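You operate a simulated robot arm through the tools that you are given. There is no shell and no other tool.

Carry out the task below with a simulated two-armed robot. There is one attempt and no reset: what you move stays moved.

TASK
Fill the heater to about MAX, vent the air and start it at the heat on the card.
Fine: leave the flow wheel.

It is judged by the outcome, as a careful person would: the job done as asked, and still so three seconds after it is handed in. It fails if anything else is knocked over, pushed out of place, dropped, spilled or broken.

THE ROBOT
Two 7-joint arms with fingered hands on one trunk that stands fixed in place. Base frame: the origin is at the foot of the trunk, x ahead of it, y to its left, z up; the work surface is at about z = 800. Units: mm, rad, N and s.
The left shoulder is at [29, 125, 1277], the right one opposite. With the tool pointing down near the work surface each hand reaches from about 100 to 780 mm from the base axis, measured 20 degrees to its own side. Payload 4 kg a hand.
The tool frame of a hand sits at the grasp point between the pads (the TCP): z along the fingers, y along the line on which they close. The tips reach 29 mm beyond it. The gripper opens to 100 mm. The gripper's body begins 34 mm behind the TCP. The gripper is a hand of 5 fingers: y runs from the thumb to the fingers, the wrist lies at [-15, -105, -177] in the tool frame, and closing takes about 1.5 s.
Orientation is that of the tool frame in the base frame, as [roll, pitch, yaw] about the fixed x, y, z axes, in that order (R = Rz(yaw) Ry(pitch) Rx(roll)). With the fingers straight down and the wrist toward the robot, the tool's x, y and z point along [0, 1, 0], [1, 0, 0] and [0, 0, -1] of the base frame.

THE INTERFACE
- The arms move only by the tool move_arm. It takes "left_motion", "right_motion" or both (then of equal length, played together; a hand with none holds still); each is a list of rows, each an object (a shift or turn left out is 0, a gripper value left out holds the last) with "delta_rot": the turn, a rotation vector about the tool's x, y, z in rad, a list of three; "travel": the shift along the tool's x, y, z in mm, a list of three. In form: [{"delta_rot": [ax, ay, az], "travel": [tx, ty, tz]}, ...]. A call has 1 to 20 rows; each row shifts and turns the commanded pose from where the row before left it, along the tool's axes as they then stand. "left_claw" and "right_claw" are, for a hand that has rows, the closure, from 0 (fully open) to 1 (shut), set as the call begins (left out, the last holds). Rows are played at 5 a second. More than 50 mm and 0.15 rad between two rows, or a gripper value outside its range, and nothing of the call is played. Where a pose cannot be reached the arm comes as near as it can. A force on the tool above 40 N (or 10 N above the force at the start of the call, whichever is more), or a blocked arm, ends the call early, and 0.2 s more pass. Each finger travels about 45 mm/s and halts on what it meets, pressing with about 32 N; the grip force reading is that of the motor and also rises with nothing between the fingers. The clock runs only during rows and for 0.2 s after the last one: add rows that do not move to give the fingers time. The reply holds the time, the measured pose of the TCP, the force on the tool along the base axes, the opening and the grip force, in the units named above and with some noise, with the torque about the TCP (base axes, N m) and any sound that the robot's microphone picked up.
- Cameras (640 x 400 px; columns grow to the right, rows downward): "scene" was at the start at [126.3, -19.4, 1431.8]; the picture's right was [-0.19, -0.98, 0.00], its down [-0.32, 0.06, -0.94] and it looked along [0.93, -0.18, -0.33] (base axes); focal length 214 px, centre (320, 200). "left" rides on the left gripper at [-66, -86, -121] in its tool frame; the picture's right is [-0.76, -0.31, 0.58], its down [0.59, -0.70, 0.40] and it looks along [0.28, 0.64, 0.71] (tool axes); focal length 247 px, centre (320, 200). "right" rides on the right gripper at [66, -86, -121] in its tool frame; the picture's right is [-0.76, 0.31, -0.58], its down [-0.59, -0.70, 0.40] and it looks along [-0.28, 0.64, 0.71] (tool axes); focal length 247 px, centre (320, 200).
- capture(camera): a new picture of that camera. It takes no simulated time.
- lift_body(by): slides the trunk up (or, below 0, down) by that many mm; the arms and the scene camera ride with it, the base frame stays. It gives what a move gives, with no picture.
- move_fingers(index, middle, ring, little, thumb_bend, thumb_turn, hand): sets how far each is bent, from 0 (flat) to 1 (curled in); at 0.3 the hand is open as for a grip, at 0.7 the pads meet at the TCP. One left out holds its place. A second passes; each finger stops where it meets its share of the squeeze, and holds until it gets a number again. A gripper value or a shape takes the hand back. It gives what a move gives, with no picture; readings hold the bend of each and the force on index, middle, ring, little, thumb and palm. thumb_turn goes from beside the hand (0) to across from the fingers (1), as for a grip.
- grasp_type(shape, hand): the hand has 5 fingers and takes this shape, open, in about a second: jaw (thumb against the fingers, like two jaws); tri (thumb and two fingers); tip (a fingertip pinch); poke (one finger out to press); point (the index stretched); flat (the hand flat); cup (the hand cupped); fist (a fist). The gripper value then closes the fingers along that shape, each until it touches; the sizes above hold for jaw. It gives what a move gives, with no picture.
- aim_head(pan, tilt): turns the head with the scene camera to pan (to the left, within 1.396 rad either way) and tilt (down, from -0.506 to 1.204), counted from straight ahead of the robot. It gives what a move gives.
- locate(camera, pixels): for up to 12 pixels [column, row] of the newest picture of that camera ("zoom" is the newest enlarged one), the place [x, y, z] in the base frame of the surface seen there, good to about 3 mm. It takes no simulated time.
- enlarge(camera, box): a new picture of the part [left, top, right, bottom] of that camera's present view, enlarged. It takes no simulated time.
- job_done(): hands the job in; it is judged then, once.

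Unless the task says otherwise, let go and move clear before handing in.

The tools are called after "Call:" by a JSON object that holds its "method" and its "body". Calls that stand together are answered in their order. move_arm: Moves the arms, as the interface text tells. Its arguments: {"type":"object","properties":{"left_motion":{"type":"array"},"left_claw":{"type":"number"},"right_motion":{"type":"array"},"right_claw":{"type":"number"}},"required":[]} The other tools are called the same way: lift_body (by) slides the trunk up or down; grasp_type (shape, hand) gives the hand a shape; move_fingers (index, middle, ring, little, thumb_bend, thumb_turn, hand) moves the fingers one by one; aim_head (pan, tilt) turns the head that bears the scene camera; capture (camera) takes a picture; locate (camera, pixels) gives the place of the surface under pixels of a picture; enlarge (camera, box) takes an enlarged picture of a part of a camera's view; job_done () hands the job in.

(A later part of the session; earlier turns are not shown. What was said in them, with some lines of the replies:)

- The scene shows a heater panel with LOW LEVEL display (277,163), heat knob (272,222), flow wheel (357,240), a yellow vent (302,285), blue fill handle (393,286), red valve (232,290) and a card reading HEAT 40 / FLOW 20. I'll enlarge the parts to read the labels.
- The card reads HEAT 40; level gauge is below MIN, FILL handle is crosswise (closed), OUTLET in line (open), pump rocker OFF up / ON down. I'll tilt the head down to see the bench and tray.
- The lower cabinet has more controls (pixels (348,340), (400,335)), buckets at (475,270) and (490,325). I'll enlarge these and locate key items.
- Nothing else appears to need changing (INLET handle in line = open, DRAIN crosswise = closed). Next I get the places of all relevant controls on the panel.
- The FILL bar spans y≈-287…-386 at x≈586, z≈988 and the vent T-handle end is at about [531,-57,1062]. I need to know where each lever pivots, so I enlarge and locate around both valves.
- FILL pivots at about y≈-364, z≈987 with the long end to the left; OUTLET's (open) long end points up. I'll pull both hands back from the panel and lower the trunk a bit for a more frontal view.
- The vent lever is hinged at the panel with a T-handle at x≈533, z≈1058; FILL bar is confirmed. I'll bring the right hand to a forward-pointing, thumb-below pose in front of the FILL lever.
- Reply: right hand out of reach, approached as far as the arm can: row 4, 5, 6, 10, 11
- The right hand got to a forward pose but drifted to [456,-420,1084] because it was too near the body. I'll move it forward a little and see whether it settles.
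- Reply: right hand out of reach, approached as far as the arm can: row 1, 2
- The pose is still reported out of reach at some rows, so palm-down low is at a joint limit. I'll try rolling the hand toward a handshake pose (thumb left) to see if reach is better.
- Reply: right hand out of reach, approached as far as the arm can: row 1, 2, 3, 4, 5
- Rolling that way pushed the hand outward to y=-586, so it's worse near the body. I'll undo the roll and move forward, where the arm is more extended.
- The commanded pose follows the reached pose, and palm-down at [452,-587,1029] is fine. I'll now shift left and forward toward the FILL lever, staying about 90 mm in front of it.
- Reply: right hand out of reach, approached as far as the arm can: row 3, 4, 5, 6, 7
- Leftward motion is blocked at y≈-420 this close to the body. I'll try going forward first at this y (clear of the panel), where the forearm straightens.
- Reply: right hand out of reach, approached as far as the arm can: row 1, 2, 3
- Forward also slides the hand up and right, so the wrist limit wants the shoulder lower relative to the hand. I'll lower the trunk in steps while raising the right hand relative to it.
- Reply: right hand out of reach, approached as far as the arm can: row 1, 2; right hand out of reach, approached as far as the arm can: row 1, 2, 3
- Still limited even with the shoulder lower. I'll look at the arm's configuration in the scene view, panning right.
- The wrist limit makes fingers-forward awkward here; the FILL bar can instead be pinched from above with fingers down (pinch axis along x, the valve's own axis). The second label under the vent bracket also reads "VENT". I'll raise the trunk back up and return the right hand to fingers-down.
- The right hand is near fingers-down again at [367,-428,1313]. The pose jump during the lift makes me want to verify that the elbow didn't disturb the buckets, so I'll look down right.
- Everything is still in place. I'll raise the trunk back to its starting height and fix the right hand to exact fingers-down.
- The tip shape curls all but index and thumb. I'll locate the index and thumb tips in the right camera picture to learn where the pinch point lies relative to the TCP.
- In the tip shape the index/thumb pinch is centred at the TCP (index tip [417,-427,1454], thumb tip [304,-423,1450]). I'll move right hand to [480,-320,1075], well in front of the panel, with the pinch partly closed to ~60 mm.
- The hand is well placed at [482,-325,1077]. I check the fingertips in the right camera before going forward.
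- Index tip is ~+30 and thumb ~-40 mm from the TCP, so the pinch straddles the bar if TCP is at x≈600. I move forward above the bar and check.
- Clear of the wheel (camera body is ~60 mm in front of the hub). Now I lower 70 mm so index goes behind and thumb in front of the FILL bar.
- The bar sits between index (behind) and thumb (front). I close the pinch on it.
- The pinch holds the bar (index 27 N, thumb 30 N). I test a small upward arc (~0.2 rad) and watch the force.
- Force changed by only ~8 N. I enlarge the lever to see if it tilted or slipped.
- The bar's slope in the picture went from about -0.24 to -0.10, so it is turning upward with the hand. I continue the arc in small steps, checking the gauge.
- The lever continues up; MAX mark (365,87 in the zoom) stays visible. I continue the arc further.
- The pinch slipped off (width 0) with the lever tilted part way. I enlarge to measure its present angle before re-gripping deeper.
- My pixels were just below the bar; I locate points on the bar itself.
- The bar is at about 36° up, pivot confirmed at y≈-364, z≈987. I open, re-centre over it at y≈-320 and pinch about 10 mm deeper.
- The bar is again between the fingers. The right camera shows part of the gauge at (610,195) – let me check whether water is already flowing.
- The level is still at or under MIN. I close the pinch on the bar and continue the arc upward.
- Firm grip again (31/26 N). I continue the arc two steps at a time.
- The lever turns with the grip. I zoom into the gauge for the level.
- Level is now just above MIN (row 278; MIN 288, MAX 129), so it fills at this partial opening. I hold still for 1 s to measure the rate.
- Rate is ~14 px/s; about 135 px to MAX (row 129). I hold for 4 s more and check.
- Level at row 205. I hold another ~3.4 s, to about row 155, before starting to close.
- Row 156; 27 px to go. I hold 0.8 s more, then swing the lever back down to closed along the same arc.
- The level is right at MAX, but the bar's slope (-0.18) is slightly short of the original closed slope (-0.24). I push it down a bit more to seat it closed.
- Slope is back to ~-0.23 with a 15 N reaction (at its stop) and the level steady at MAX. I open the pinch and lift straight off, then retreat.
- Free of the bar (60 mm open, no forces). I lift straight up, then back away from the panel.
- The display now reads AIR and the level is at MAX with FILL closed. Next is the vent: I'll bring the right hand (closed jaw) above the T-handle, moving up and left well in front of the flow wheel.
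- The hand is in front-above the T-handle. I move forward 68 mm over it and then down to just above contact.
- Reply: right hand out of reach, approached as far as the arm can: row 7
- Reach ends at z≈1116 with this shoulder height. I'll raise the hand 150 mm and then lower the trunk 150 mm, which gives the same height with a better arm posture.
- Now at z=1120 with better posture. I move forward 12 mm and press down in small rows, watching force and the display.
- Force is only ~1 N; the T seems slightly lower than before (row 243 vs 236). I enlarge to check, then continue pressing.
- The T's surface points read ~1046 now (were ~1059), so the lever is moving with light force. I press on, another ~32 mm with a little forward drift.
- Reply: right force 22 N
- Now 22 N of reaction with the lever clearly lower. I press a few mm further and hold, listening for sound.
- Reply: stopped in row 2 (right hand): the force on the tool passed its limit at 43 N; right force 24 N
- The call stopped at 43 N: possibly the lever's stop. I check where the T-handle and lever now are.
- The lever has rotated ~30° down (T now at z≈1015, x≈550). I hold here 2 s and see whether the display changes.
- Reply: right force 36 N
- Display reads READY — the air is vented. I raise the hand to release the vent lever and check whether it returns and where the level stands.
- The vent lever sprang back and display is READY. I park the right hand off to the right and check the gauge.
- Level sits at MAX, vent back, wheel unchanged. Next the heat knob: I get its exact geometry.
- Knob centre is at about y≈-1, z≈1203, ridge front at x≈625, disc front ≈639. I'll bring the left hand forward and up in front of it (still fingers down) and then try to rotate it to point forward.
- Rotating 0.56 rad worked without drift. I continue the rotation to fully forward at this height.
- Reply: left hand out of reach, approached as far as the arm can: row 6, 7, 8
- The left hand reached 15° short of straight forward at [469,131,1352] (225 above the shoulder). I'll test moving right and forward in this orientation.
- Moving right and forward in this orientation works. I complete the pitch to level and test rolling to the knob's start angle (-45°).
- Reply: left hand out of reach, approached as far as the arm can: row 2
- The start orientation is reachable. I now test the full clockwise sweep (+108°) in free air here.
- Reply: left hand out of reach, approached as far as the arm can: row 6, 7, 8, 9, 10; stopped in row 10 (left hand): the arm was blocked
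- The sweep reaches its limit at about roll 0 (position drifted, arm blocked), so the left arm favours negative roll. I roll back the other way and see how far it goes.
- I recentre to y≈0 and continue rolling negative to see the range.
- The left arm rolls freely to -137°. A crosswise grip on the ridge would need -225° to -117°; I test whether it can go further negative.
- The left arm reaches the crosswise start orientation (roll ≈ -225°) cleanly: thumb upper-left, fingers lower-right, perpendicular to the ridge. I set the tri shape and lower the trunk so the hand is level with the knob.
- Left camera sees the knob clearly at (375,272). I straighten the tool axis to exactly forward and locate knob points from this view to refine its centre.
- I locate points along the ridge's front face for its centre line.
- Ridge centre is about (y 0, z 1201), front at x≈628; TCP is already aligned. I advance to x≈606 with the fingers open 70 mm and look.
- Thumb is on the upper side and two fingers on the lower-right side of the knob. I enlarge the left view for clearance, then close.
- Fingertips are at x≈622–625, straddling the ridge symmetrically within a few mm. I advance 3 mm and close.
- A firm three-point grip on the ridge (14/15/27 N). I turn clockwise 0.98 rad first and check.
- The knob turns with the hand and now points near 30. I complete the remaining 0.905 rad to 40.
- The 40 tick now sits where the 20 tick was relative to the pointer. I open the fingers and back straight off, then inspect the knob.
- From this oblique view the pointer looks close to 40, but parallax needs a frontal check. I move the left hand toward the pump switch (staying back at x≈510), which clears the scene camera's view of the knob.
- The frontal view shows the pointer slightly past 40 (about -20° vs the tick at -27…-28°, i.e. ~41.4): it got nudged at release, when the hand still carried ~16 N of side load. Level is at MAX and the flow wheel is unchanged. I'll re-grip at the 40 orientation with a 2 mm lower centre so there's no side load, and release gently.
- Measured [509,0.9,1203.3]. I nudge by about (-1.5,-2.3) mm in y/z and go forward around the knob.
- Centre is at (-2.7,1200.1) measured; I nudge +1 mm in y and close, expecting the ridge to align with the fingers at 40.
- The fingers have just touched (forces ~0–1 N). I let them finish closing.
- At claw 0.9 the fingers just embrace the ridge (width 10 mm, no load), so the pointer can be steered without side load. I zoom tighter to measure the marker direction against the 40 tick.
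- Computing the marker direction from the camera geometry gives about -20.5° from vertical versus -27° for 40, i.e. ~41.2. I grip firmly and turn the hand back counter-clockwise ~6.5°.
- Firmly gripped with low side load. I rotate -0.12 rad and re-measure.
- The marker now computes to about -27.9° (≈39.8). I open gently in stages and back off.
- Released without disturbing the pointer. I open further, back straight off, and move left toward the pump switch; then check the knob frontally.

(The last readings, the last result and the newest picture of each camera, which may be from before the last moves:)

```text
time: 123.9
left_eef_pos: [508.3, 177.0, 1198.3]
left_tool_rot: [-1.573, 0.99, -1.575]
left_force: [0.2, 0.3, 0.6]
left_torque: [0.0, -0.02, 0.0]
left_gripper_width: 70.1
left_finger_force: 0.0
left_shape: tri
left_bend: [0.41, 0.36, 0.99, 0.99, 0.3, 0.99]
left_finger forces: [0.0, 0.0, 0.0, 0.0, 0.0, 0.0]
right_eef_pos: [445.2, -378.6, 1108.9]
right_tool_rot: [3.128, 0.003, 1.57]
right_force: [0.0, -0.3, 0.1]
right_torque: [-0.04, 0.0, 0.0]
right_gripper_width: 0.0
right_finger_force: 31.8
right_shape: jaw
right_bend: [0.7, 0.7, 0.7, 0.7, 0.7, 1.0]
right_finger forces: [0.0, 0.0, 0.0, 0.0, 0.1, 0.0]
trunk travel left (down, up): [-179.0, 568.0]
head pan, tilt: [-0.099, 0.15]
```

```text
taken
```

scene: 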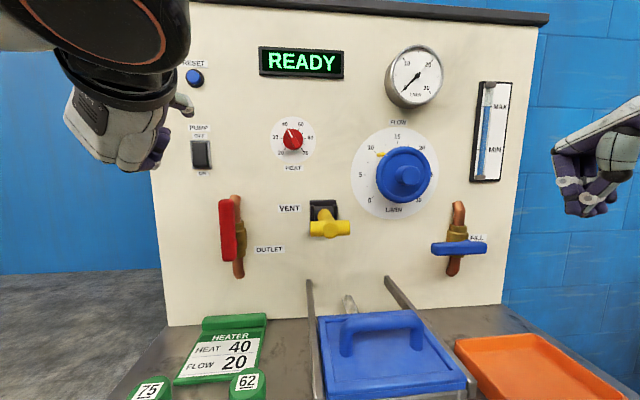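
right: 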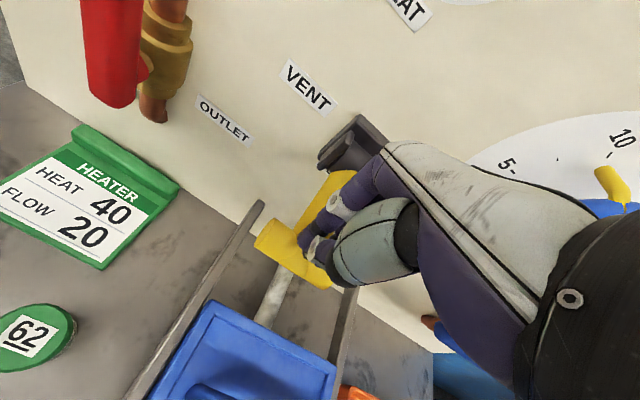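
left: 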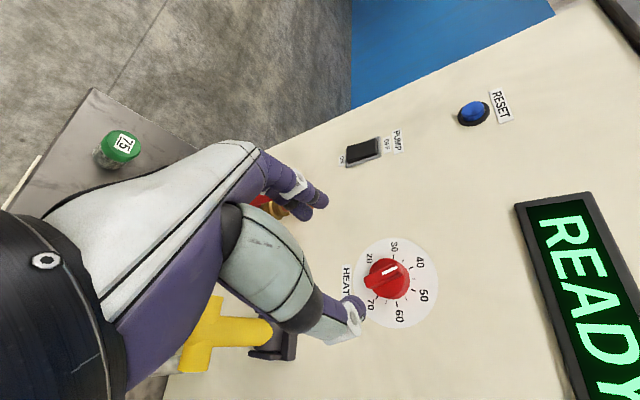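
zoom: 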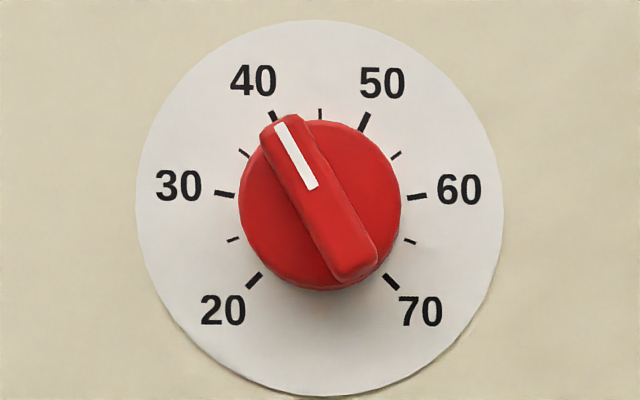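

The pointer is now squarely on 40. Next the pump switch: I set the left hand to the poke shape and locate its fingertip.

Call:
{"method": "grasp_type", "body": {"hand": "left", "shape": "poke"}}

Call:
{"method": "capture", "body": {"camera": "left"}}

Call:
{"method": "enlarge", "body": {"camera": "scene", "box": [50, 80, 230, 190]}}

```text
time: 124.8
left_eef_pos: [508.1, 176.8, 1197.7]
left_tool_rot: [-1.569, 0.987, -1.569]
left_force: [0.4, -0.3, 0.0]
left_torque: [0.01, 0.01, -0.01]
left_gripper_width: 0.0
left_finger_force: 0.1
left_shape: poke
left_bend: [0.7, 0.7, 0.99, 0.99, 1.0, 1.0]
left_finger forces: [0.1, 0.1, 0.0, 0.0, 0.1, 0.0]
right_eef_pos: [444.8, -380.2, 1109.3]
right_tool_rot: [3.129, 0.001, 1.572]
right_force: [0.3, 0.5, 0.4]
right_torque: [-0.02, 0.01, 0.03]
right_gripper_width: 0.1
right_finger_force: 32.3
right_shape: jaw
right_bend: [0.7, 0.7, 0.7, 0.7, 0.7, 1.0]
right_finger forces: [0.0, 0.0, 0.0, 0.1, 0.1, 0.0]
trunk travel left (down, up): [-179.0, 568.0]
head pan, tilt: [-0.099, 0.15]
```

```text
taken
```

left: 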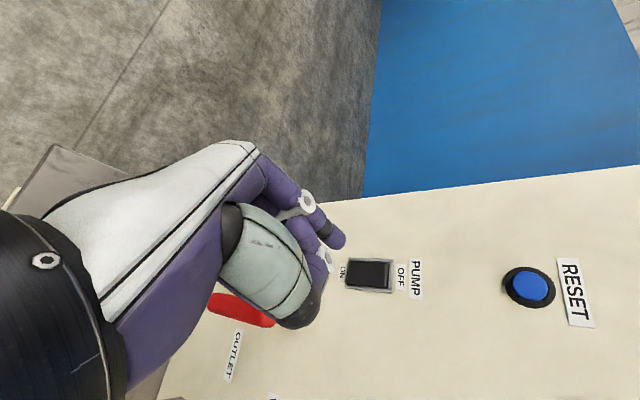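

```text
3.56 times, centred on (140, 135) of scene
```

zoom: 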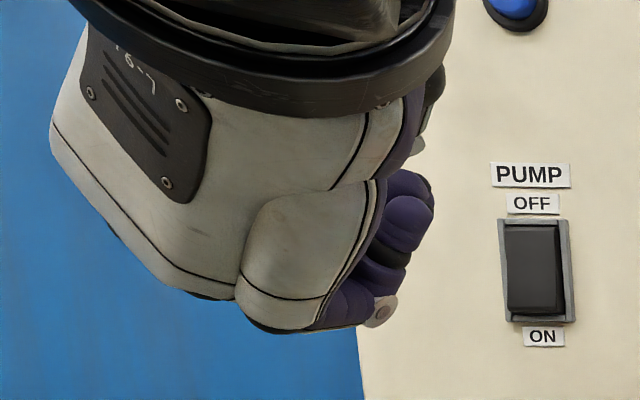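

In poke shape index and middle are out at 0.7 with the thumb tucked. I locate the fingertips.

Call:
{"method": "enlarge", "body": {"camera": "left", "box": [260, 170, 420, 300]}}

Call:
{"method": "locate", "body": {"camera": "left", "pixels": [[342, 241], [335, 238], [330, 225], [328, 258], [322, 268], [372, 275], [356, 275], [385, 275], [340, 246]]}}

```text
3.08 times, centred on (340, 235) of left
```

zoom: 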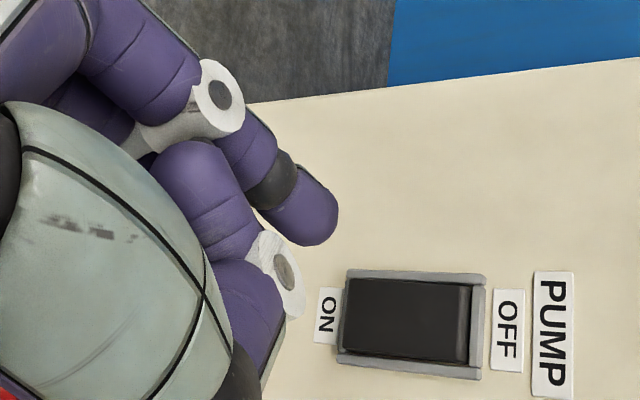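

```text
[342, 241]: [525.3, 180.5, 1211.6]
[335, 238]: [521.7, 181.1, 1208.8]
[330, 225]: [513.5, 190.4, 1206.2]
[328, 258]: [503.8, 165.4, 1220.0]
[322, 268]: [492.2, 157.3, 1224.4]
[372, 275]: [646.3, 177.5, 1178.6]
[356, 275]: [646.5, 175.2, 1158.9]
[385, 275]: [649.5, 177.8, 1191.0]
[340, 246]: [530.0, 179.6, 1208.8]
```

Index tip is about (+4 y, +10 z) from the TCP. I shift so the tip lines up with the rocker's ON (lower) half at y≈177, z≈1158.

Call:
{"method": "move_arm", "body": {"left_motion": [{"travel": [22, 12, 0]}, {"travel": [21.7, 12.5, 0]}, {"travel": [0, 0, 25]}, {"travel": [0, 0, 25]}, {"travel": [0, 0, 0]}]}}

Call:
{"method": "enlarge", "body": {"camera": "left", "box": [240, 170, 400, 300]}}

Call:
{"method": "capture", "body": {"camera": "left"}}

Call:
{"method": "capture", "body": {"camera": "scene"}}

```text
time: 126.0
left_eef_pos: [558.4, 174.8, 1149.1]
left_tool_rot: [-1.57, 0.987, -1.572]
left_force: [-0.2, -0.4, -0.3]
left_torque: [0.02, 0.01, 0.04]
left_gripper_width: 0.1
left_finger_force: 0.1
left_shape: poke
left_bend: [0.7, 0.7, 0.99, 0.99, 1.0, 1.0]
left_finger forces: [0.1, 0.0, 0.0, 0.0, 0.0, 0.0]
right_eef_pos: [444.4, -380.2, 1109.6]
right_tool_rot: [3.128, -0.001, 1.572]
right_force: [-0.5, -0.4, -0.6]
right_torque: [0.0, 0.0, 0.02]
right_gripper_width: 0.1
right_finger_force: 32.4
right_shape: jaw
right_bend: [0.7, 0.7, 0.7, 0.7, 0.7, 1.0]
right_finger forces: [0.0, 0.0, 0.0, 0.0, 0.0, 0.0]
trunk travel left (down, up): [-179.0, 568.0]
head pan, tilt: [-0.099, 0.15]
```

```text
3.08 times, centred on (320, 235) of left
```

zoom: 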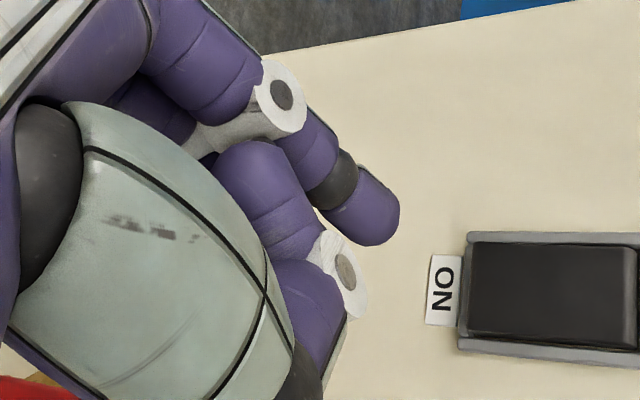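

```text
taken
```

left: 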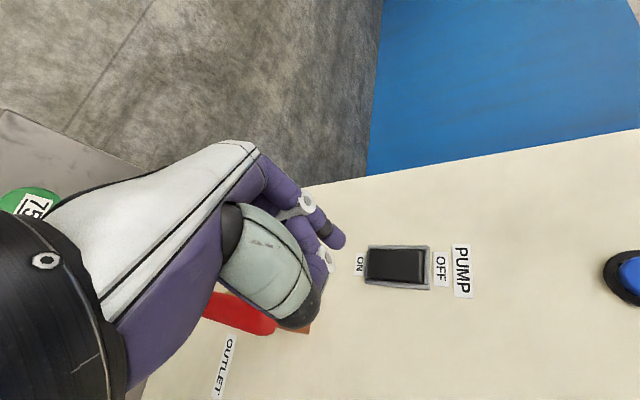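

```text
taken
```

scene: 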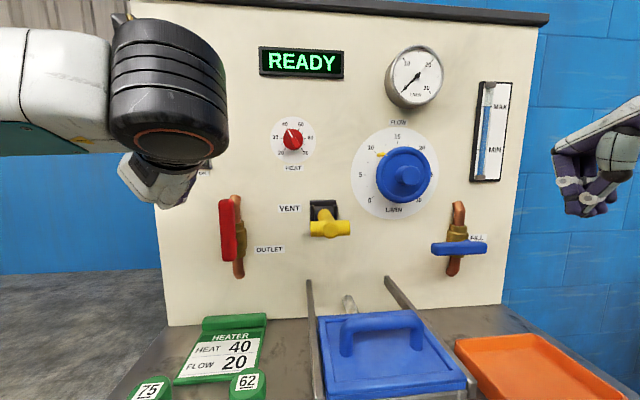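

I verify the fingertip and rocker positions before pressing.

Call:
{"method": "locate", "body": {"camera": "left", "pixels": [[340, 246], [342, 240], [335, 243], [375, 265], [372, 255], [372, 278], [395, 265], [420, 267], [330, 258]]}}

```text
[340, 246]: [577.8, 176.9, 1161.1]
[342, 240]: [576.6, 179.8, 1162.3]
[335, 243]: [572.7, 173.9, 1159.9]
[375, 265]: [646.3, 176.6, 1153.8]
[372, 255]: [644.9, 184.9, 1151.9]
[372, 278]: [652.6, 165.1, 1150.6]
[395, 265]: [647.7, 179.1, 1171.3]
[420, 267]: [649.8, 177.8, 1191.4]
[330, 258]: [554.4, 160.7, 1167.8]
```

The tip is at z≈1160; I drop 4 mm for better leverage, approach 50 mm, then press in small steps.

Call:
{"method": "move_arm", "body": {"left_motion": [{"travel": [3.3, 2.2, 20]}, {"travel": [0, 0, 20]}, {"travel": [0, 0, 10]}, {"travel": [0, 0, 4]}, {"travel": [0, 0, 4]}, {"travel": [0, 0, 4]}, {"travel": [0, 0, 0]}]}}

Call:
{"method": "capture", "body": {"camera": "left"}}

Call:
{"method": "capture", "body": {"camera": "scene"}}

```text
time: 127.6
left_eef_pos: [619.8, 176.2, 1146.7]
left_tool_rot: [-1.571, 0.987, -1.574]
left_force: [0.3, 1.1, -0.1]
left_torque: [-0.01, 0.04, 0.01]
left_gripper_width: 0.0
left_finger_force: 0.2
left_shape: poke
left_bend: [0.7, 0.7, 0.99, 0.99, 1.0, 1.0]
left_finger forces: [0.0, 0.0, 0.1, 0.1, 0.1, 0.1]
right_eef_pos: [445.6, -379.1, 1109.0]
right_tool_rot: [3.128, 0.002, 1.571]
right_force: [-0.4, 0.4, -0.2]
right_torque: [0.0, 0.0, 0.02]
right_gripper_width: 0.0
right_finger_force: 32.0
right_shape: jaw
right_bend: [0.7, 0.7, 0.7, 0.7, 0.7, 1.0]
right_finger forces: [0.0, 0.0, 0.1, 0.0, 0.0, 0.0]
trunk travel left (down, up): [-179.0, 568.0]
head pan, tilt: [-0.099, 0.15]
```

```text
taken
```

left: 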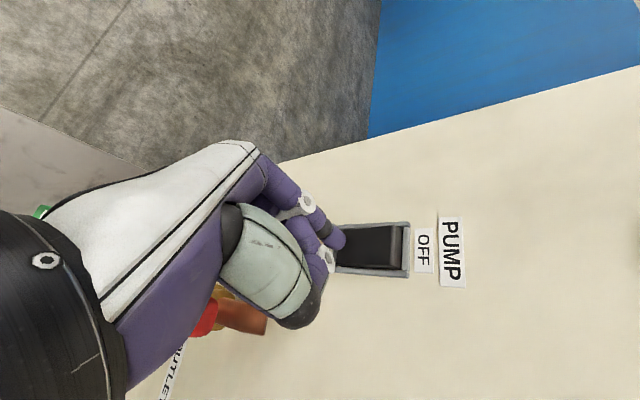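

```text
taken
```

scene: 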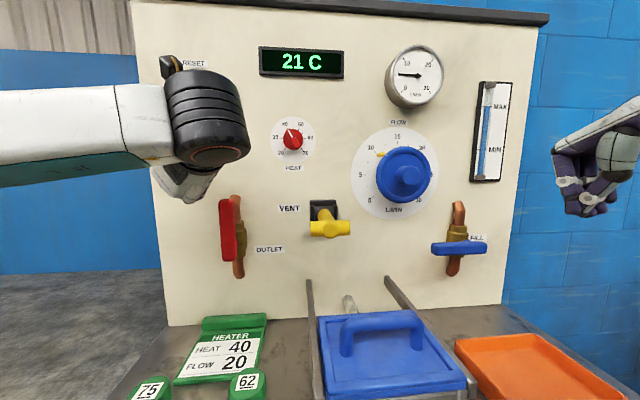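

The pump is on: the display shows 21 C and the flow needle is rising. I back the left hand straight off and clear of the panel.

Call:
{"method": "move_arm", "body": {"left_motion": [{"travel": [0, 0, -15]}, {"travel": [0, 0, -30]}, {"travel": [0, 0, -30]}, {"travel": [0, 0, -35]}, {"travel": [0, 0, -35]}, {"travel": [0, 0, -30]}, {"travel": [0, 0, 0]}]}}

Call:
{"method": "capture", "body": {"camera": "scene"}}

Call:
{"method": "enlarge", "body": {"camera": "scene", "box": [340, 40, 530, 190]}}

Call:
{"method": "enlarge", "body": {"camera": "scene", "box": [160, 40, 350, 180]}}

```text
time: 129.2
left_eef_pos: [444.0, 175.9, 1146.6]
left_tool_rot: [-1.574, 0.988, -1.574]
left_force: [0.1, 0.9, -0.7]
left_torque: [0.0, 0.02, -0.01]
left_gripper_width: 0.3
left_finger_force: 0.2
left_shape: poke
left_bend: [0.7, 0.7, 0.99, 0.99, 1.0, 1.0]
left_finger forces: [0.0, 0.1, 0.0, 0.1, 0.0, 0.1]
right_eef_pos: [444.8, -379.2, 1110.7]
right_tool_rot: [3.128, 0.001, 1.569]
right_force: [-0.2, -0.4, 0.3]
right_torque: [0.0, 0.0, 0.0]
right_gripper_width: 0.0
right_finger_force: 32.5
right_shape: jaw
right_bend: [0.7, 0.7, 0.7, 0.7, 0.7, 1.0]
right_finger forces: [0.0, 0.0, 0.1, 0.0, 0.0, 0.0]
trunk travel left (down, up): [-179.0, 568.0]
head pan, tilt: [-0.099, 0.15]
```

```text
taken
```

scene: 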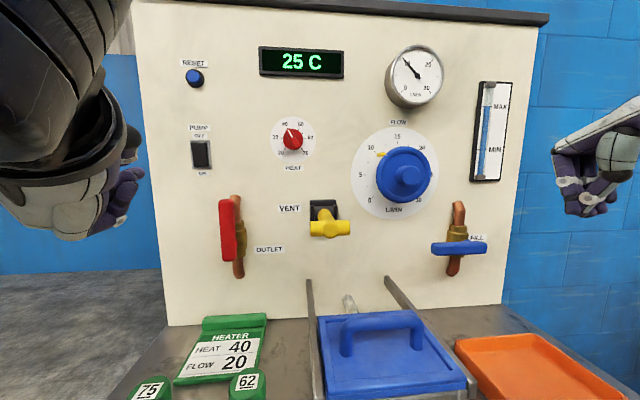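

```text
2.67 times, centred on (435, 115) of scene
```

zoom: 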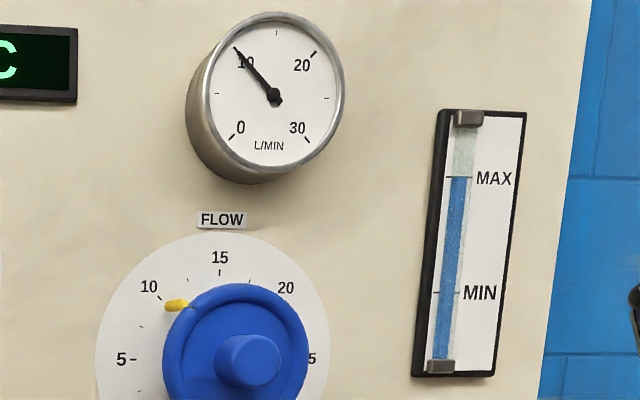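

```text
2.86 times, centred on (255, 110) of scene
```

zoom: 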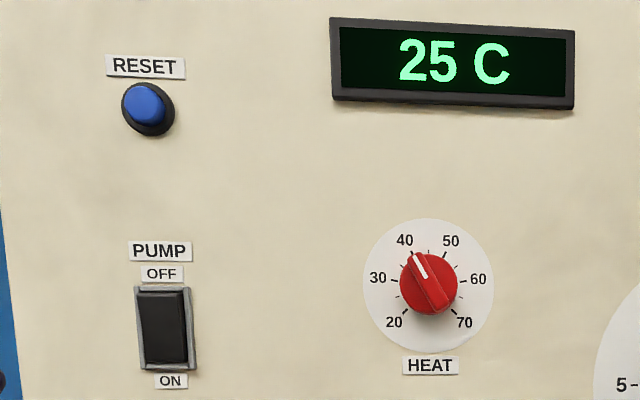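

It's running: 25 C and climbing, flow ≈10, level at MAX, heat pointer on 40. I wait a few seconds while moving both hands a bit further back to confirm it stays stable.

Call:
{"method": "move_arm", "body": {"left_motion": [{"travel": [0, 0, -20]}, {"travel": [0, 0, -20]}, {"travel": [0, 0, 0]}, {"travel": [0, 0, 0]}, {"travel": [0, 0, 0]}, {"travel": [0, 0, 0]}, {"travel": [0, 0, 0]}, {"travel": [0, 0, 0]}, {"travel": [0, 0, 0]}, {"travel": [0, 0, 0]}, {"travel": [0, 0, 0]}, {"travel": [0, 0, 0]}, {"travel": [0, 0, 0]}, {"travel": [0, 0, 0]}, {"travel": [0, 0, 0]}, {"travel": [0, 0, 0]}, {"travel": [0, 0, 0]}, {"travel": [0, 0, 0]}, {"travel": [0, 0, 0]}, {"travel": [0, 0, 0]}]}}

Call:
{"method": "move_arm", "body": {"left_motion": [{"travel": [0, 0, 0]}, {"travel": [0, 0, 0]}, {"travel": [0, 0, 0]}, {"travel": [0, 0, 0]}, {"travel": [0, 0, 0]}, {"travel": [0, 0, 0]}, {"travel": [0, 0, 0]}, {"travel": [0, 0, 0]}, {"travel": [0, 0, 0]}, {"travel": [0, 0, 0]}, {"travel": [0, 0, 0]}, {"travel": [0, 0, 0]}, {"travel": [0, 0, 0]}, {"travel": [0, 0, 0]}, {"travel": [0, 0, 0]}, {"travel": [0, 0, 0]}, {"travel": [0, 0, 0]}, {"travel": [0, 0, 0]}, {"travel": [0, 0, 0]}, {"travel": [0, 0, 0]}]}}

Call:
{"method": "capture", "body": {"camera": "scene"}}

Call:
{"method": "enlarge", "body": {"camera": "scene", "box": [340, 40, 530, 190]}}

Call:
{"method": "enlarge", "body": {"camera": "scene", "box": [261, 114, 325, 164]}}

Call:
{"method": "enlarge", "body": {"camera": "scene", "box": [420, 190, 500, 290]}}

```text
time: 133.4
left_eef_pos: [408.7, 180.6, 1142.9]
left_tool_rot: [-1.602, 0.98, -1.581]
left_force: [0.8, 0.3, 0.8]
left_torque: [-0.03, -0.04, -0.02]
left_gripper_width: 0.0
left_finger_force: 0.0
left_shape: poke
left_bend: [0.7, 0.7, 0.99, 0.99, 1.0, 1.0]
left_finger forces: [0.0, 0.0, 0.0, 0.0, 0.1, 0.0]
right_eef_pos: [444.9, -378.5, 1109.6]
right_tool_rot: [3.127, 0.003, 1.572]
right_force: [0.4, 0.6, -0.2]
right_torque: [0.0, 0.01, 0.01]
right_gripper_width: 0.0
right_finger_force: 31.3
right_shape: jaw
right_bend: [0.7, 0.7, 0.7, 0.7, 0.7, 1.0]
right_finger forces: [0.1, 0.1, 0.0, 0.1, 0.0, 0.0]
trunk travel left (down, up): [-179.0, 568.0]
head pan, tilt: [-0.099, 0.15]
```

```text
time: 137.6
left_eef_pos: [406.9, 181.1, 1143.3]
left_tool_rot: [-1.599, 0.984, -1.582]
left_force: [0.0, 0.3, -0.3]
left_torque: [0.01, 0.02, 0.03]
left_gripper_width: 0.0
left_finger_force: 0.1
left_shape: poke
left_bend: [0.7, 0.7, 0.99, 0.99, 1.0, 1.0]
left_finger forces: [0.0, 0.0, 0.1, 0.0, 0.1, 0.0]
right_eef_pos: [445.4, -379.1, 1109.0]
right_tool_rot: [3.127, 0.002, 1.571]
right_force: [-0.4, -0.5, -0.5]
right_torque: [0.01, 0.04, 0.03]
right_gripper_width: 0.0
right_finger_force: 31.8
right_shape: jaw
right_bend: [0.7, 0.7, 0.7, 0.7, 0.7, 1.0]
right_finger forces: [0.0, 0.1, 0.0, 0.0, 0.0, 0.0]
trunk travel left (down, up): [-179.0, 568.0]
head pan, tilt: [-0.099, 0.15]
```

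```text
taken
```

scene: 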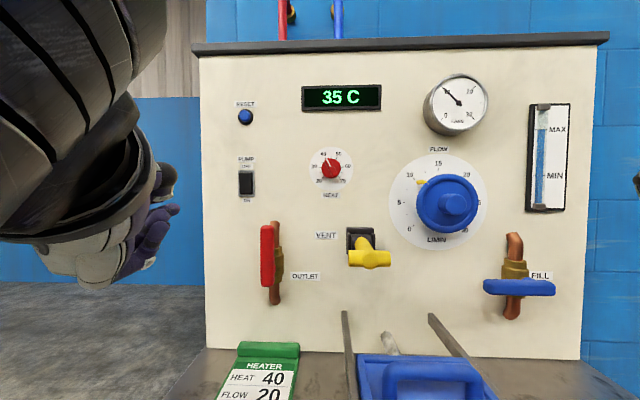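

```text
2.67 times, centred on (435, 115) of scene
```

zoom: 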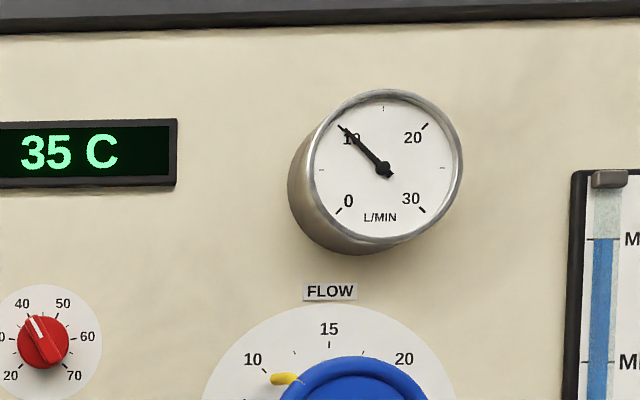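

```text
8.00 times, centred on (293, 139) of scene
```

zoom: 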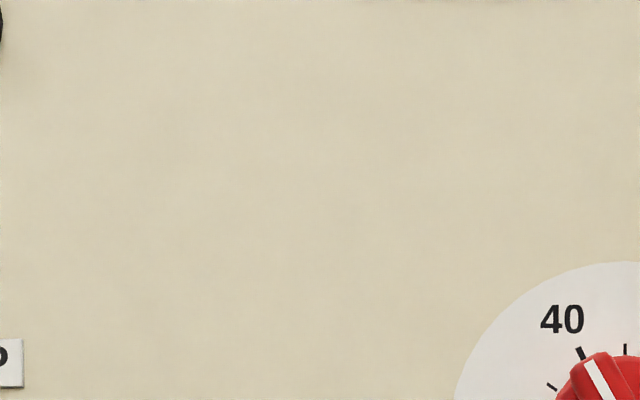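

```text
4.00 times, centred on (460, 240) of scene
```

zoom: 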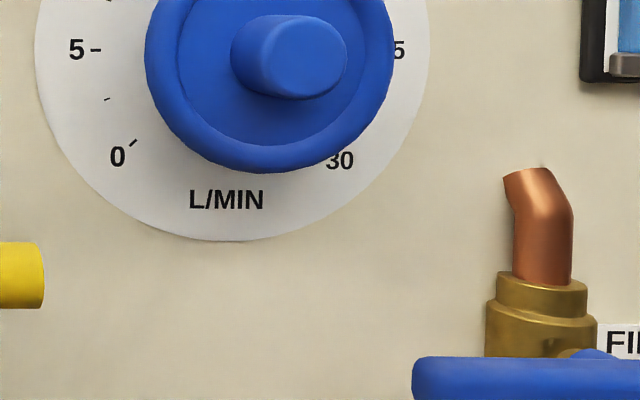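

The machine is fine (35 C, level at MAX, FILL closed), but the scene view shifted — the left arm's retreat seems to press against the robot's own head. I move the left hand forward and left to relieve that.

Call:
{"method": "move_arm", "body": {"left_motion": [{"travel": [0, 0, 20]}, {"travel": [0, 0, 20]}, {"travel": [-20, 25, 10]}, {"travel": [-20, 25, 0]}, {"travel": [-20, 25, 0]}, {"travel": [0, 0, 0]}]}}

Call:
{"method": "capture", "body": {"camera": "scene"}}

```text
time: 139.0
left_eef_pos: [453.6, 272.6, 1154.8]
left_tool_rot: [-1.57, 0.99, -1.572]
left_force: [-0.3, 0.8, 0.3]
left_torque: [0.0, 0.02, 0.01]
left_gripper_width: 0.0
left_finger_force: 0.0
left_shape: poke
left_bend: [0.7, 0.7, 0.99, 0.99, 1.0, 1.0]
left_finger forces: [0.0, 0.0, 0.0, 0.0, 0.1, 0.0]
right_eef_pos: [445.0, -378.2, 1108.8]
right_tool_rot: [3.128, 0.003, 1.572]
right_force: [0.7, 0.0, -0.6]
right_torque: [-0.02, 0.04, 0.01]
right_gripper_width: 0.0
right_finger_force: 31.7
right_shape: jaw
right_bend: [0.7, 0.7, 0.7, 0.7, 0.7, 1.0]
right_finger forces: [0.1, 0.0, 0.0, 0.0, 0.0, 0.0]
trunk travel left (down, up): [-179.0, 568.0]
head pan, tilt: [-0.099, 0.15]
```

```text
taken
```

scene: 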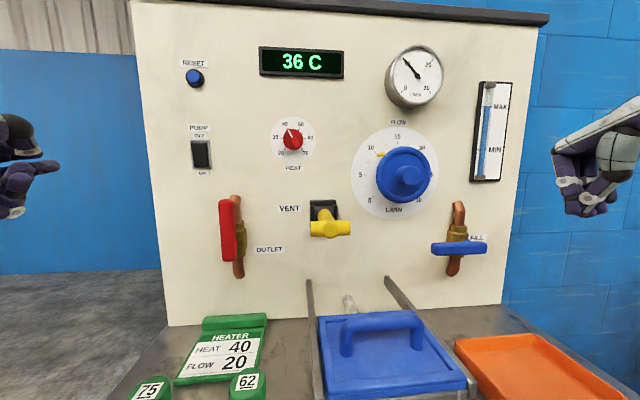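

The view is normal again; 36 C and rising. I check the bench and floor items and let a few more seconds pass.

Call:
{"method": "aim_head", "body": {"pan": -0.3, "tilt": 0.7}}

Call:
{"method": "capture", "body": {"camera": "scene"}}

Call:
{"method": "move_arm", "body": {"left_motion": [{"travel": [0, 0, 0]}, {"travel": [0, 0, 0]}, {"travel": [0, 0, 0]}, {"travel": [0, 0, 0]}, {"travel": [0, 0, 0]}, {"travel": [0, 0, 0]}, {"travel": [0, 0, 0]}, {"travel": [0, 0, 0]}, {"travel": [0, 0, 0]}, {"travel": [0, 0, 0]}, {"travel": [0, 0, 0]}, {"travel": [0, 0, 0]}, {"travel": [0, 0, 0]}, {"travel": [0, 0, 0]}, {"travel": [0, 0, 0]}, {"travel": [0, 0, 0]}, {"travel": [0, 0, 0]}, {"travel": [0, 0, 0]}, {"travel": [0, 0, 0]}, {"travel": [0, 0, 0]}]}}

Call:
{"method": "aim_head", "body": {"pan": -0.1, "tilt": 0.15}}

Call:
{"method": "capture", "body": {"camera": "scene"}}

Call:
{"method": "enlarge", "body": {"camera": "scene", "box": [450, 70, 530, 190]}}

Call:
{"method": "enlarge", "body": {"camera": "scene", "box": [261, 114, 325, 164]}}

Call:
{"method": "enlarge", "body": {"camera": "scene", "box": [420, 190, 500, 290]}}

```text
time: 140.0
left_eef_pos: [455.3, 271.6, 1155.1]
left_tool_rot: [-1.572, 0.987, -1.575]
left_force: [-0.7, -0.3, 0.7]
left_torque: [-0.01, 0.0, -0.04]
left_gripper_width: 0.2
left_finger_force: 0.1
left_shape: poke
left_bend: [0.7, 0.7, 0.99, 0.99, 1.0, 1.0]
left_finger forces: [0.1, 0.0, 0.0, 0.0, 0.0, 0.1]
right_eef_pos: [444.8, -380.4, 1108.2]
right_tool_rot: [3.128, 0.002, 1.571]
right_force: [0.0, 0.7, 0.6]
right_torque: [-0.03, 0.0, -0.03]
right_gripper_width: 0.0
right_finger_force: 32.0
right_shape: jaw
right_bend: [0.7, 0.7, 0.7, 0.7, 0.7, 1.0]
right_finger forces: [0.1, 0.1, 0.0, 0.1, 0.1, 0.0]
trunk travel left (down, up): [-179.0, 568.0]
head pan, tilt: [-0.3, 0.7]
```

```text
taken
```

scene: 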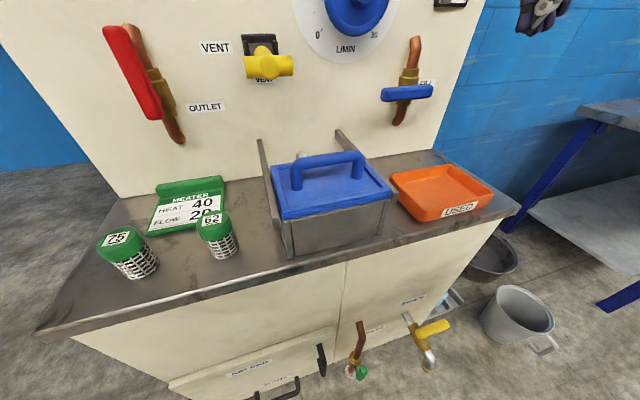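

```text
time: 144.2
left_eef_pos: [454.1, 272.9, 1155.1]
left_tool_rot: [-1.571, 0.987, -1.573]
left_force: [0.0, 0.9, -0.5]
left_torque: [-0.01, 0.03, -0.02]
left_gripper_width: 0.0
left_finger_force: 0.2
left_shape: poke
left_bend: [0.7, 0.7, 0.99, 0.99, 1.0, 1.0]
left_finger forces: [0.1, 0.1, 0.0, 0.0, 0.0, 0.1]
right_eef_pos: [444.3, -379.7, 1109.8]
right_tool_rot: [3.127, 0.003, 1.57]
right_force: [1.4, -0.5, -0.1]
right_torque: [0.04, -0.02, 0.03]
right_gripper_width: 0.0
right_finger_force: 32.0
right_shape: jaw
right_bend: [0.7, 0.7, 0.7, 0.7, 0.7, 1.0]
right_finger forces: [0.0, 0.0, 0.1, 0.0, 0.0, 0.0]
trunk travel left (down, up): [-179.0, 568.0]
head pan, tilt: [-0.3, 0.7]
```

```text
time: 145.2
left_eef_pos: [454.6, 272.5, 1155.2]
left_tool_rot: [-1.571, 0.988, -1.574]
left_force: [0.3, -0.3, 0.2]
left_torque: [-0.02, 0.01, 0.02]
left_gripper_width: 0.0
left_finger_force: 0.1
left_shape: poke
left_bend: [0.7, 0.7, 0.99, 0.99, 1.0, 1.0]
left_finger forces: [0.0, 0.0, 0.0, 0.1, 0.0, 0.1]
right_eef_pos: [445.7, -379.4, 1109.7]
right_tool_rot: [3.129, 0.002, 1.571]
right_force: [-0.3, -1.0, -0.8]
right_torque: [-0.01, 0.03, 0.01]
right_gripper_width: 0.2
right_finger_force: 32.7
right_shape: jaw
right_bend: [0.7, 0.7, 0.7, 0.7, 0.7, 1.0]
right_finger forces: [0.0, 0.0, 0.0, 0.0, 0.0, 0.0]
trunk travel left (down, up): [-179.0, 568.0]
head pan, tilt: [-0.099, 0.15]
```

```text
taken
```

scene: 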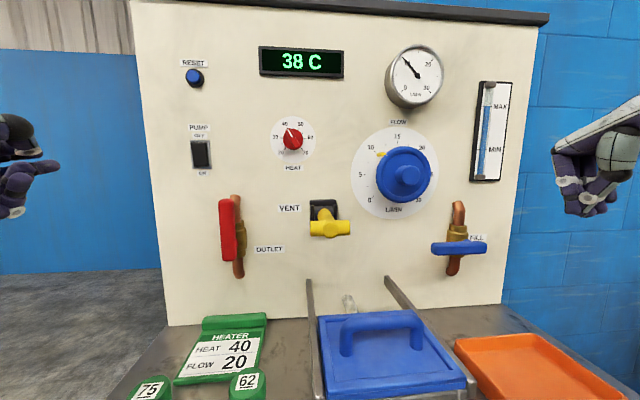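

```text
3.33 times, centred on (490, 130) of scene
```

zoom: 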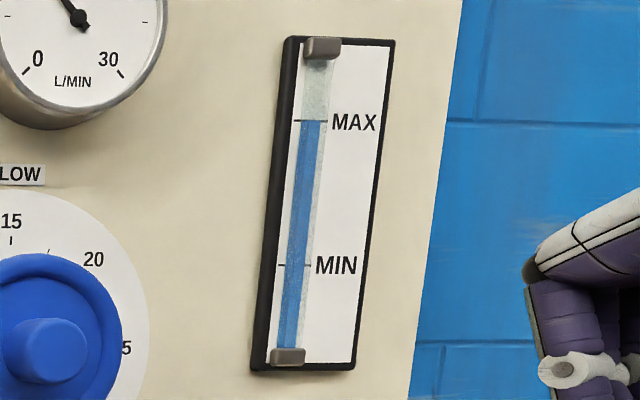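

```text
8.00 times, centred on (293, 139) of scene
```

zoom: 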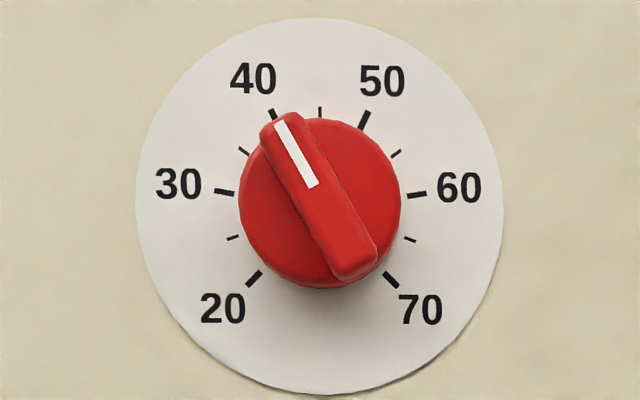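

```text
4.00 times, centred on (460, 240) of scene
```

zoom: 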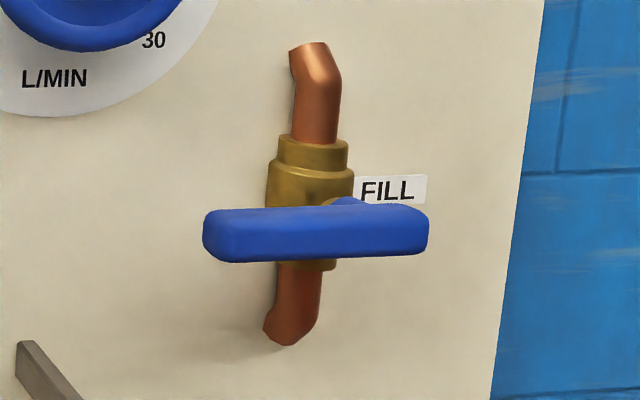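

The last pictures show the display at 38 C and climbing, the heat pointer on the 40 tick, and the level steady at MAX. The FILL handle is closed, the vent lever is back at rest, the flow wheel is untouched and nothing on the bench or floor has moved. Both hands are clear of the panel, so I hand the job in.

Call:
{"method": "job_done", "body": {}}

```text
The job is handed in.
```

The heater is filled to MAX, the air is vented, and it is running with the heat knob on 40, as the card says. When I handed the job in, the display read 38 C and was still rising.

- **Level:** it sat right at the MAX mark and stayed there after venting and with the pump on. The FILL handle is closed.
- **Venting:** I held the lever down until the display changed from AIR to READY. It sprang back when I let go.
- **Heat:** on the first turn the knob ended slightly past 40, so I corrected it before starting the pump.
- **Flow wheel:** left alone. It still points between 10 and 15 and the gauge reads about 10 L/min, although the card lists 20.

Nothing was spilled, knocked over or moved out of place, and both hands are clear of the panel.
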